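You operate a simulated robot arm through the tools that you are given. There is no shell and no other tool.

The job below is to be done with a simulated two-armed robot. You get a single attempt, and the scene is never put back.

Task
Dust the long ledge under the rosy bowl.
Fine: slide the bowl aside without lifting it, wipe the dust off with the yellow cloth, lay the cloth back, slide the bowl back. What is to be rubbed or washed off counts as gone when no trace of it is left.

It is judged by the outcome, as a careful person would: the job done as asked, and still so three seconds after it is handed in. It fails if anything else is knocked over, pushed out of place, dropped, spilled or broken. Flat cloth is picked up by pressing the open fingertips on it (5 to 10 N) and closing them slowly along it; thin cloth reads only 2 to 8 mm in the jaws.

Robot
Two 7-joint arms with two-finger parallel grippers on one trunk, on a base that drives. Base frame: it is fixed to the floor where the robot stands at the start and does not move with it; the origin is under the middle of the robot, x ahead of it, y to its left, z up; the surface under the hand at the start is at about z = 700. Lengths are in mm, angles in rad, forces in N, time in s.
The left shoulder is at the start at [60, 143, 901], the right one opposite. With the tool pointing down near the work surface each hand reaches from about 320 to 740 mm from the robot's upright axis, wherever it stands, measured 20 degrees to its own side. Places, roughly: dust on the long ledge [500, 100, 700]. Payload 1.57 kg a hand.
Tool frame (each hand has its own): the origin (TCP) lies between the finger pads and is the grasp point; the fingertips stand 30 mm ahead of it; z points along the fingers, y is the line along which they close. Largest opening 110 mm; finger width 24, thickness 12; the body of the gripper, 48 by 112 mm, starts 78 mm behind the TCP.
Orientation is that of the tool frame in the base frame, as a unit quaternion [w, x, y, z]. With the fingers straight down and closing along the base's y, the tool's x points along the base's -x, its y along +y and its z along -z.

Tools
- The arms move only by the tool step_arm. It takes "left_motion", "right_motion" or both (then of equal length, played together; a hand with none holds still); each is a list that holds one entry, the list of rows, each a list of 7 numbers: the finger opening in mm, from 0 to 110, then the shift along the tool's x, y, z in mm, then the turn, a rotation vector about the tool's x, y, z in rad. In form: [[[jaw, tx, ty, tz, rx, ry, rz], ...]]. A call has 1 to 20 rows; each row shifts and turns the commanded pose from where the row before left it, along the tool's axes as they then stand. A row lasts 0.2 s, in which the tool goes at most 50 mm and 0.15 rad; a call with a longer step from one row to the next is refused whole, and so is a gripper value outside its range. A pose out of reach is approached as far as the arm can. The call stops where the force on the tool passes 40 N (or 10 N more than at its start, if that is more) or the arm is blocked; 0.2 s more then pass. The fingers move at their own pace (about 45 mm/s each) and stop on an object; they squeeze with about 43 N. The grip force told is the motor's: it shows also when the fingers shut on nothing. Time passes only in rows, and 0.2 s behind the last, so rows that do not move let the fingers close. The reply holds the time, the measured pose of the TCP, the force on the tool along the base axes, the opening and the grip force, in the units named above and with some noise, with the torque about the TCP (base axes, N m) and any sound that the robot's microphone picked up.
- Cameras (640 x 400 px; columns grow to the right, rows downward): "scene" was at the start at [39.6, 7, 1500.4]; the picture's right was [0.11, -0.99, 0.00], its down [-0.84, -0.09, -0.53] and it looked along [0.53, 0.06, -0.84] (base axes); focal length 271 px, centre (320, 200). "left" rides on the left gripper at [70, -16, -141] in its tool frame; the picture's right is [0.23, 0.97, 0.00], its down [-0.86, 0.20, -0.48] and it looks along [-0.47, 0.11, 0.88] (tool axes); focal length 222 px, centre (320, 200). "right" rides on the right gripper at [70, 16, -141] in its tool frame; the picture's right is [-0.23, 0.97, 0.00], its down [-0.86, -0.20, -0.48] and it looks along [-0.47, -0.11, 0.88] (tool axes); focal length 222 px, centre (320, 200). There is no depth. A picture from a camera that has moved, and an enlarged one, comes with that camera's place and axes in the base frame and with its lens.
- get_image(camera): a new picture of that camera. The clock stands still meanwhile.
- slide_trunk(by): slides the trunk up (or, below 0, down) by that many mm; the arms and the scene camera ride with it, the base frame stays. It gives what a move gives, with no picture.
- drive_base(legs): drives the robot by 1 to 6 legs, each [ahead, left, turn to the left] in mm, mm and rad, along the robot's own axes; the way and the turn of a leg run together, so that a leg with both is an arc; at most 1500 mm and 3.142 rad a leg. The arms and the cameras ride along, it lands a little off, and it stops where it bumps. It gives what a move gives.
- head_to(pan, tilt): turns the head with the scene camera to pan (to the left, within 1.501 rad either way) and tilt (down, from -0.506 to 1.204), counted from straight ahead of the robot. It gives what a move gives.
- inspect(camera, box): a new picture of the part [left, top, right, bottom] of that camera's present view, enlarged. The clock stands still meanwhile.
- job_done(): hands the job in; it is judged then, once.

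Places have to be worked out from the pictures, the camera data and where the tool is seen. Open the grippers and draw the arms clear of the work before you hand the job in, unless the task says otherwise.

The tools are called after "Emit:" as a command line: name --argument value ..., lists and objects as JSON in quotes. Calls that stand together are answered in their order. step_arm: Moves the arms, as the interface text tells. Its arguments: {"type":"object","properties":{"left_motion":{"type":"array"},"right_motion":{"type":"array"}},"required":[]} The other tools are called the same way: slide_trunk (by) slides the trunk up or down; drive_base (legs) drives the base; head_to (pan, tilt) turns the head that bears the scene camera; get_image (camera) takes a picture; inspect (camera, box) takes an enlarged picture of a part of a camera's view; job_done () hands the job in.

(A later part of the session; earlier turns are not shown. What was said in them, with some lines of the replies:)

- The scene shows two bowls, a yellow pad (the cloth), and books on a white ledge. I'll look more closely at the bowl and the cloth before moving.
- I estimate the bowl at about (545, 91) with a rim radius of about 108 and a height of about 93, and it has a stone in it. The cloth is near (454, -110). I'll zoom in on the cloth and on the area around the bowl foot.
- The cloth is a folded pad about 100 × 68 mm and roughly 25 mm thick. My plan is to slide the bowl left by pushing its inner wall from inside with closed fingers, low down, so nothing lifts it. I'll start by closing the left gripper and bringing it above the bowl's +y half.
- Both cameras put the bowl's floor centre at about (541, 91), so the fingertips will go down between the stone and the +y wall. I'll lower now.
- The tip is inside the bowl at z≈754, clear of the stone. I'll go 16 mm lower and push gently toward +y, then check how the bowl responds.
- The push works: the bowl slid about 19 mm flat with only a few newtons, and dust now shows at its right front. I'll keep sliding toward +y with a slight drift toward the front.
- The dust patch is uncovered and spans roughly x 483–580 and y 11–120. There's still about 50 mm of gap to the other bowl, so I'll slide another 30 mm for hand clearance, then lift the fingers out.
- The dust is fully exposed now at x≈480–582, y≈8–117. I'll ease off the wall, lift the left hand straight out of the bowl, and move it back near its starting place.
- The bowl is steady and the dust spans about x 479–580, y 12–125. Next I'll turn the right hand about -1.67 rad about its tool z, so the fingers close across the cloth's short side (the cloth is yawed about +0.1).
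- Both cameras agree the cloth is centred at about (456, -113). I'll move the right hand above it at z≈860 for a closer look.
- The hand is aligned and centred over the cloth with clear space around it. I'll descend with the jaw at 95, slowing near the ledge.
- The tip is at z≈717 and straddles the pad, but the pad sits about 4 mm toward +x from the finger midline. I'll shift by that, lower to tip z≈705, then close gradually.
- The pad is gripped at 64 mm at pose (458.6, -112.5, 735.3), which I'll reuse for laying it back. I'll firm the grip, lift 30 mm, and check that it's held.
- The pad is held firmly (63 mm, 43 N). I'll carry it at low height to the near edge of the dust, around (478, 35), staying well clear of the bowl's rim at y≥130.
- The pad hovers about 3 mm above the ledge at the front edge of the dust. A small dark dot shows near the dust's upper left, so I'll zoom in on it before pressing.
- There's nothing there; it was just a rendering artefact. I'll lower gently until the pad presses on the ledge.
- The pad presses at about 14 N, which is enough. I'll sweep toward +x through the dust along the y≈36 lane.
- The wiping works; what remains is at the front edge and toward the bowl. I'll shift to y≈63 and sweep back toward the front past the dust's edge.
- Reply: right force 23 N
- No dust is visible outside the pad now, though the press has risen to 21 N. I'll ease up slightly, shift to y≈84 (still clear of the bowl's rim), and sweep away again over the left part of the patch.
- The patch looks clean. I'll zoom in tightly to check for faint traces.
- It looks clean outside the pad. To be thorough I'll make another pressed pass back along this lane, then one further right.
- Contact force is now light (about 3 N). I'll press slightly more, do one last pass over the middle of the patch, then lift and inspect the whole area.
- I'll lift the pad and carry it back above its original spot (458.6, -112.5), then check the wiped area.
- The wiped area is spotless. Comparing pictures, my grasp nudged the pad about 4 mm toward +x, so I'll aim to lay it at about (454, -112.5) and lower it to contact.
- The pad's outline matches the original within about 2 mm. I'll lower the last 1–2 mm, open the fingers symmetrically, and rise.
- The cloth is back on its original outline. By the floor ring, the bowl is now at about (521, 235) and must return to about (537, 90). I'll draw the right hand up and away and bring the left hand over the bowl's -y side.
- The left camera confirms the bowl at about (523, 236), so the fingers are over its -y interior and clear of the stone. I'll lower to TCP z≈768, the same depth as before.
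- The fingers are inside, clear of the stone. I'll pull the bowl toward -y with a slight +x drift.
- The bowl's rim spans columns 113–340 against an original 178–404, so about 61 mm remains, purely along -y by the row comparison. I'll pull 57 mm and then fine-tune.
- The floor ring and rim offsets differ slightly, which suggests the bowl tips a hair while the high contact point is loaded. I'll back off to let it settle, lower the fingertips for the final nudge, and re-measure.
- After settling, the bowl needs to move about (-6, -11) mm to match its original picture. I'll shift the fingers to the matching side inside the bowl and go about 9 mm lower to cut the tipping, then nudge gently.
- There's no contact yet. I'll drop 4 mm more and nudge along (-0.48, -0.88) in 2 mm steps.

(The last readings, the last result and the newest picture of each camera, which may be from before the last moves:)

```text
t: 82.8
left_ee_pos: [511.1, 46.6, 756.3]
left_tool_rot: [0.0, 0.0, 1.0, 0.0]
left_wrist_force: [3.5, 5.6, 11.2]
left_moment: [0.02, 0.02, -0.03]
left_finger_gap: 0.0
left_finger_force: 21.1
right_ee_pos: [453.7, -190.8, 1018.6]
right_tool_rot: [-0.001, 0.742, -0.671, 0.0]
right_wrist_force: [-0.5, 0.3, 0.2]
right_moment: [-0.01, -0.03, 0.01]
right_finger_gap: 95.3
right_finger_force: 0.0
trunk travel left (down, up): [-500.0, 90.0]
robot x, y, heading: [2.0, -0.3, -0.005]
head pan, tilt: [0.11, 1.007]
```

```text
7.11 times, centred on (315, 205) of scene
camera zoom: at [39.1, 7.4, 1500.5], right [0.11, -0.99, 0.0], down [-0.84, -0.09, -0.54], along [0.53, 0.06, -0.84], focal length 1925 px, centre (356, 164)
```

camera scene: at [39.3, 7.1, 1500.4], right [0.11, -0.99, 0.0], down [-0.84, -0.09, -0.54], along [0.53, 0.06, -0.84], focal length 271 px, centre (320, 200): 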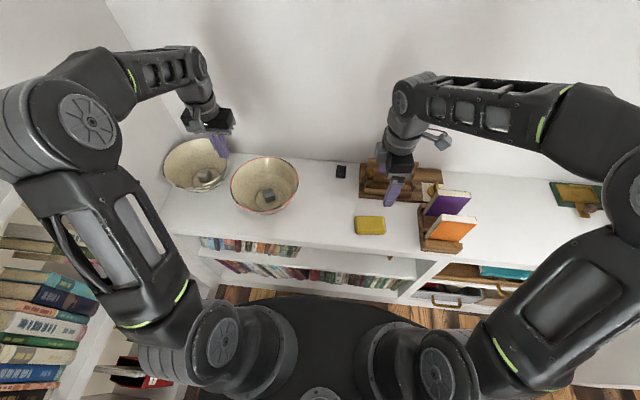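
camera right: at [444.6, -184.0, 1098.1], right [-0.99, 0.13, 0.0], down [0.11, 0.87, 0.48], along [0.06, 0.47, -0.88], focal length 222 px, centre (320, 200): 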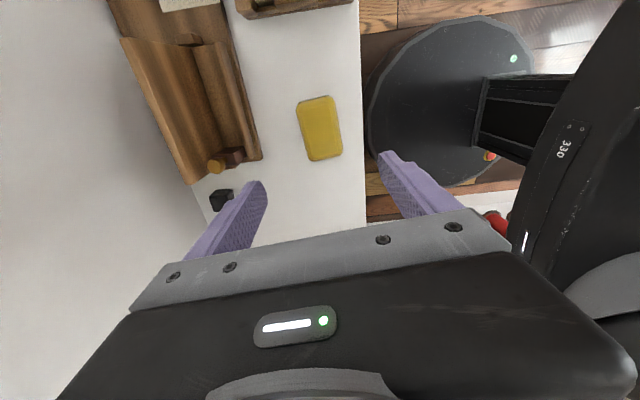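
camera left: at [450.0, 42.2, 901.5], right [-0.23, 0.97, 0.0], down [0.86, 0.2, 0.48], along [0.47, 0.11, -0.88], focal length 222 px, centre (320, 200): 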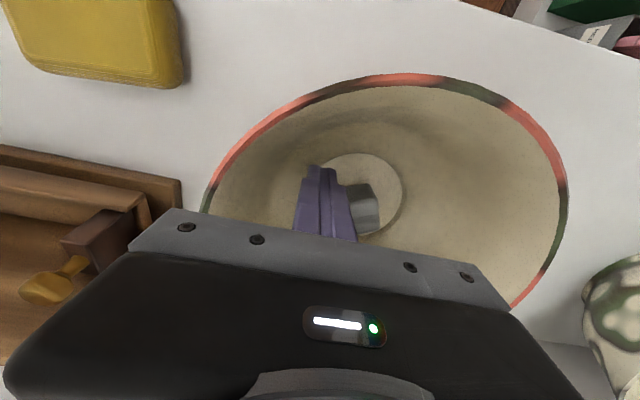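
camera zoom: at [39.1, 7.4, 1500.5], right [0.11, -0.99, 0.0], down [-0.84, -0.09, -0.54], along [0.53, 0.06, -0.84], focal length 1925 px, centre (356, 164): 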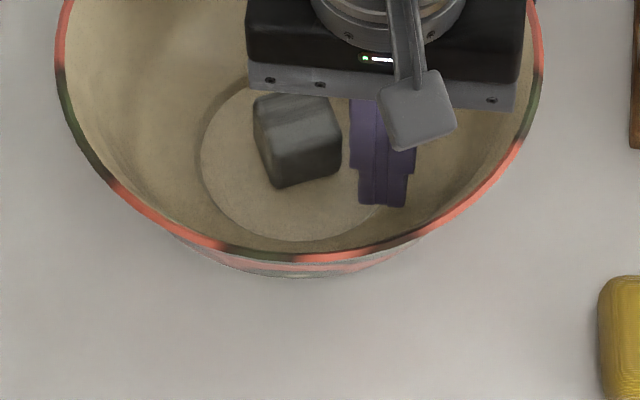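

The floor ring (left 201, bottom 241) now matches the original (203, 240). I'll back off and check the settled position.

Emit:
step_arm --left_motion '[[[0, -1, 1.8, 0, 0, 0, 0], [0, -1.5, 2.6, 0, 0, 0, 0], [0, 0, 0, -6, 0, 0, 0], [0, 0, 0, 0, 0, 0, 0]]]'

Emit:
inspect --camera "scene" --box '[270, 180, 360, 230]'

Emit:
inspect --camera "scene" --box '[240, 130, 400, 250]'

```text
t: 83.8
left_ee_pos: [513.9, 50.7, 760.8]
left_tool_rot: [-0.001, 0.0, 1.0, 0.0]
left_wrist_force: [0.5, 0.5, 1.1]
left_moment: [-0.01, -0.02, -0.03]
left_finger_gap: 0.3
left_finger_force: 21.0
right_ee_pos: [455.4, -192.5, 1017.8]
right_tool_rot: [0.0, 0.741, -0.671, 0.0]
right_wrist_force: [0.3, -0.2, -0.2]
right_moment: [0.0, 0.03, -0.03]
right_finger_gap: 94.9
right_finger_force: 0.0
trunk travel left (down, up): [-500.0, 90.0]
robot x, y, heading: [2.8, -1.1, -0.002]
head pan, tilt: [0.11, 1.007]
```

```text
7.11 times, centred on (315, 205) of scene
camera zoom: at [39.8, 6.9, 1500.4], right [0.11, -0.99, 0.0], down [-0.84, -0.09, -0.53], along [0.53, 0.06, -0.84], focal length 1925 px, centre (356, 164)
```

zoom: 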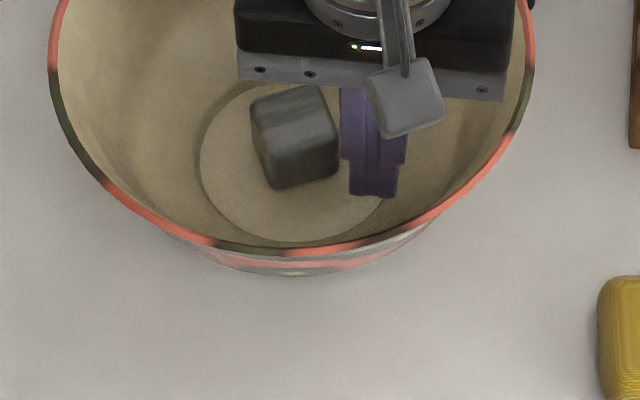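

```text
3.33 times, centred on (320, 190) of scene
camera zoom: at [39.8, 6.9, 1500.4], right [0.11, -0.99, 0.0], down [-0.84, -0.09, -0.53], along [0.53, 0.06, -0.84], focal length 902 px, centre (320, 233)
```

zoom: 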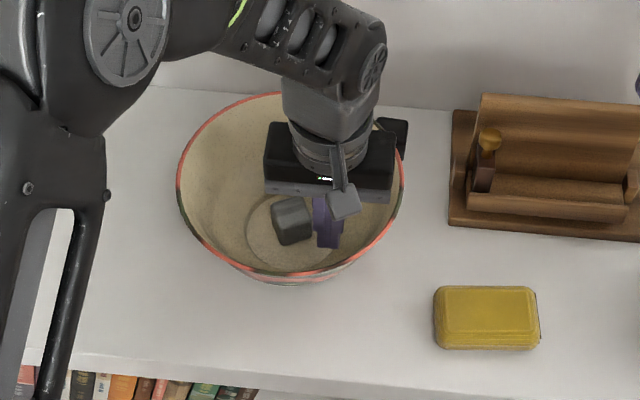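

The bowl is within about 2 mm of its original outline. I'll lift the left hand straight out, move it to its starting side, and open it.

Emit:
step_arm --left_motion '[[[0, 0, 0, -10, 0, 0, 0], [0, 0, 0, -16, 0, 0, 0], [0, 0, 0, -16, 0, 0, 0], [0, 0, 0, -20, 0, 0, 0], [0, 0, 0, -20, 0, 0, 0], [0, 0, 0, -20, 0, 0, 0], [0, 0, 0, -20, 0, 0, 0], [0, 0, 0, -20, 0, 0, 0], [0, 0, 0, -20, 0, 0, 0], [0, 0, 0, -20, 0, 0, 0], [0, 0, 35, 0, 0, 0, 0], [0, 0, 40, 0, 0, 0, 0], [0, 0, 40, 0, 0, 0, 0], [0, 0, 40, 0, 0, 0, 0], [0, 0, 40, 0, 0, 0, 0], [0, 0, 40, 0, 0, 0, 0], [0, 0, 40, 0, 0, 0, 0], [110, 0, 0, 0, 0, 0, 0], [110, 0, 0, 0, 0, 0, 0], [110, 0, 0, 0, 0, 0, 0]]]'

Emit:
inspect --camera "scene" --box '[240, 130, 400, 250]'

Emit:
inspect --camera "scene" --box '[270, 180, 360, 230]'

Emit:
get_image --camera "scene"

Emit:
get_image --camera "left"

```text
t: 88.0
left_ee_pos: [513.7, 327.6, 943.5]
left_tool_rot: [0.0, 0.0, 1.0, 0.0]
left_wrist_force: [-0.3, -0.4, 0.4]
left_moment: [0.03, 0.02, 0.0]
left_finger_gap: 67.8
left_finger_force: 0.0
right_ee_pos: [454.9, -191.9, 1018.6]
right_tool_rot: [0.0, 0.742, -0.671, 0.0]
right_wrist_force: [-1.3, 0.4, -0.3]
right_moment: [0.02, -0.01, 0.0]
right_finger_gap: 95.0
right_finger_force: 0.1
trunk travel left (down, up): [-500.0, 90.0]
robot x, y, heading: [0.4, 2.9, -0.0]
head pan, tilt: [0.11, 1.007]
```

```text
3.33 times, centred on (320, 190) of scene
camera zoom: at [39.6, 6.9, 1500.4], right [0.11, -0.99, 0.0], down [-0.84, -0.09, -0.54], along [0.53, 0.06, -0.84], focal length 902 px, centre (320, 233)
```

zoom: 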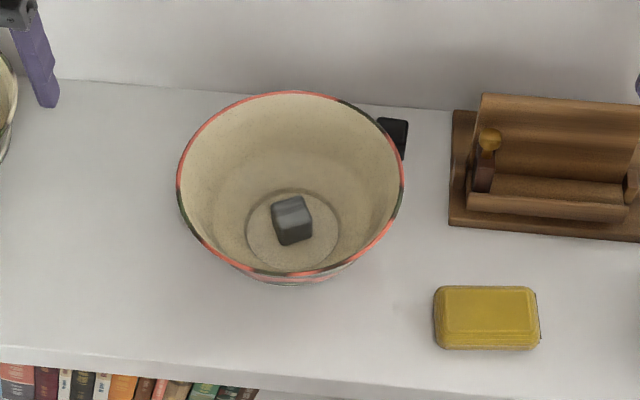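

```text
7.11 times, centred on (315, 205) of scene
camera zoom: at [39.6, 6.9, 1500.4], right [0.11, -0.99, 0.0], down [-0.84, -0.09, -0.54], along [0.53, 0.06, -0.84], focal length 1925 px, centre (356, 164)
```

zoom: 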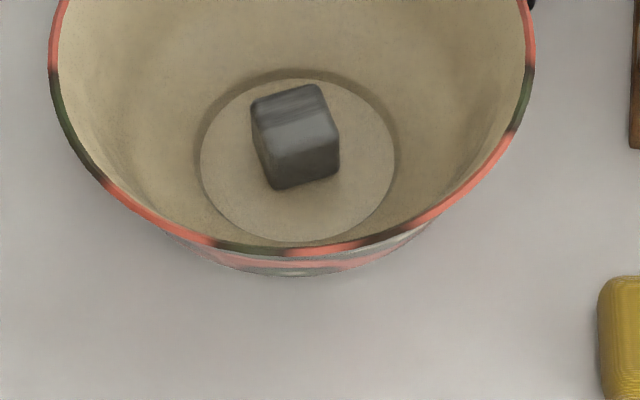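

```text
taken
camera scene: at [39.6, 6.9, 1500.4], right [0.11, -0.99, 0.0], down [-0.84, -0.09, -0.54], along [0.53, 0.06, -0.84], focal length 271 px, centre (320, 200)
```

scene: 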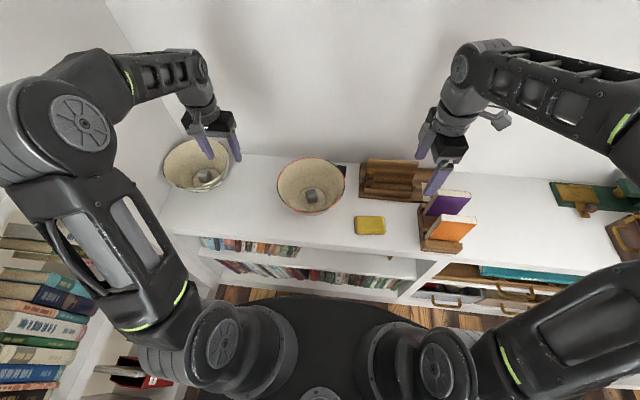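

```text
taken
camera left: at [444.6, 310.7, 1084.5], right [-0.23, 0.97, 0.0], down [0.86, 0.2, 0.48], along [0.47, 0.11, -0.88], focal length 222 px, centre (320, 200)
```

left: 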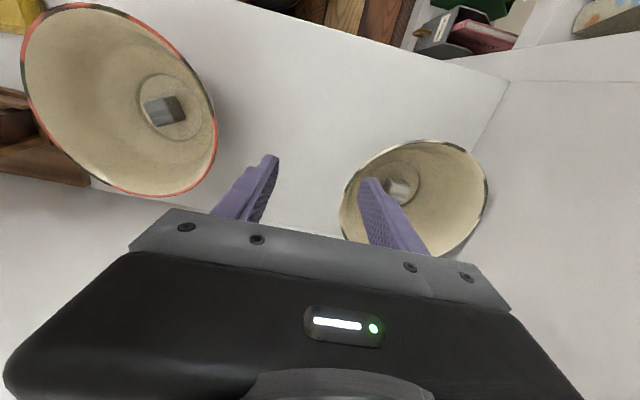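

The bowl, stone, cloth and everything else are back in place and the ledge is clean. I'll finish opening both grippers, raise them a little, then hand in.

Emit:
step_arm --left_motion '[[[110, 0, 0, -10, 0, 0, 0], [110, 0, 0, -10, 0, 0, 0], [110, 0, 0, -10, 0, 0, 0], [110, 0, 0, 0, 0, 0, 0], [110, 0, 0, 0, 0, 0, 0]]]' --right_motion '[[[110, 0, 0, -5, 0, 0, 0], [110, 0, 0, -5, 0, 0, 0], [110, 0, 0, 0, 0, 0, 0], [110, 0, 0, 0, 0, 0, 0], [110, 0, 0, 0, 0, 0, 0]]]'

Emit:
inspect --camera "scene" --box '[140, 120, 480, 270]'

```text
t: 89.2
left_ee_pos: [511.9, 326.5, 976.1]
left_tool_rot: [0.0, 0.0, 1.0, 0.0]
left_wrist_force: [-0.5, 0.3, 0.2]
left_moment: [-0.01, -0.01, -0.01]
left_finger_gap: 110.1
left_finger_force: 0.0
right_ee_pos: [454.8, -192.5, 1029.7]
right_tool_rot: [0.0, 0.741, -0.671, 0.001]
right_wrist_force: [-1.4, 0.6, -0.4]
right_moment: [-0.02, -0.02, -0.01]
right_finger_gap: 110.0
right_finger_force: 0.2
trunk travel left (down, up): [-500.0, 90.0]
robot x, y, heading: [-1.1, -0.6, -0.001]
head pan, tilt: [0.11, 1.007]
```

```text
1.88 times, centred on (310, 195) of scene
camera zoom: at [39.6, 7.0, 1500.5], right [0.11, -0.99, 0.0], down [-0.84, -0.09, -0.54], along [0.53, 0.06, -0.84], focal length 510 px, centre (339, 209)
```

zoom: 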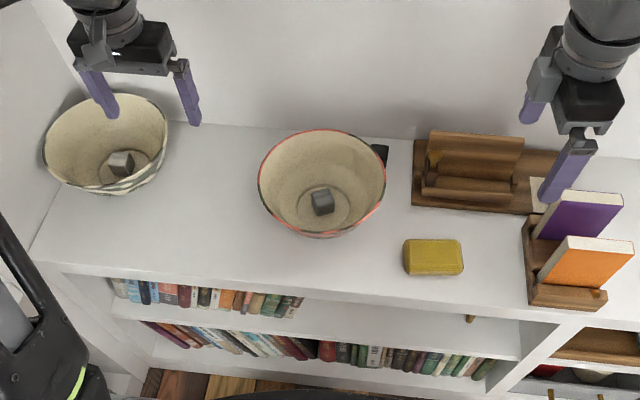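

Everything is in place, both grippers are open and clear, and no dust is visible, so I'm handing the job in.

Emit:
job_done

```text
The job is handed in.
```

The ledge under the rosy bowl is dusted, and zoomed pictures of the wiped area showed no trace of dust before I slid the bowl back over it.

- **Bowl:** I slid it aside and back by pushing on its inner wall, never lifting it. It tipped slightly while being pulled back, so I finished the last nudge from a lower contact point. It ended within about 2 mm of where it started, with the stone still inside it.
- **Cloth:** It is back on its original outline, within about 1 mm in the pictures.
- **Everything else:** Nothing else on the ledge looks moved or disturbed. Both grippers are open and the arms are clear of the work.
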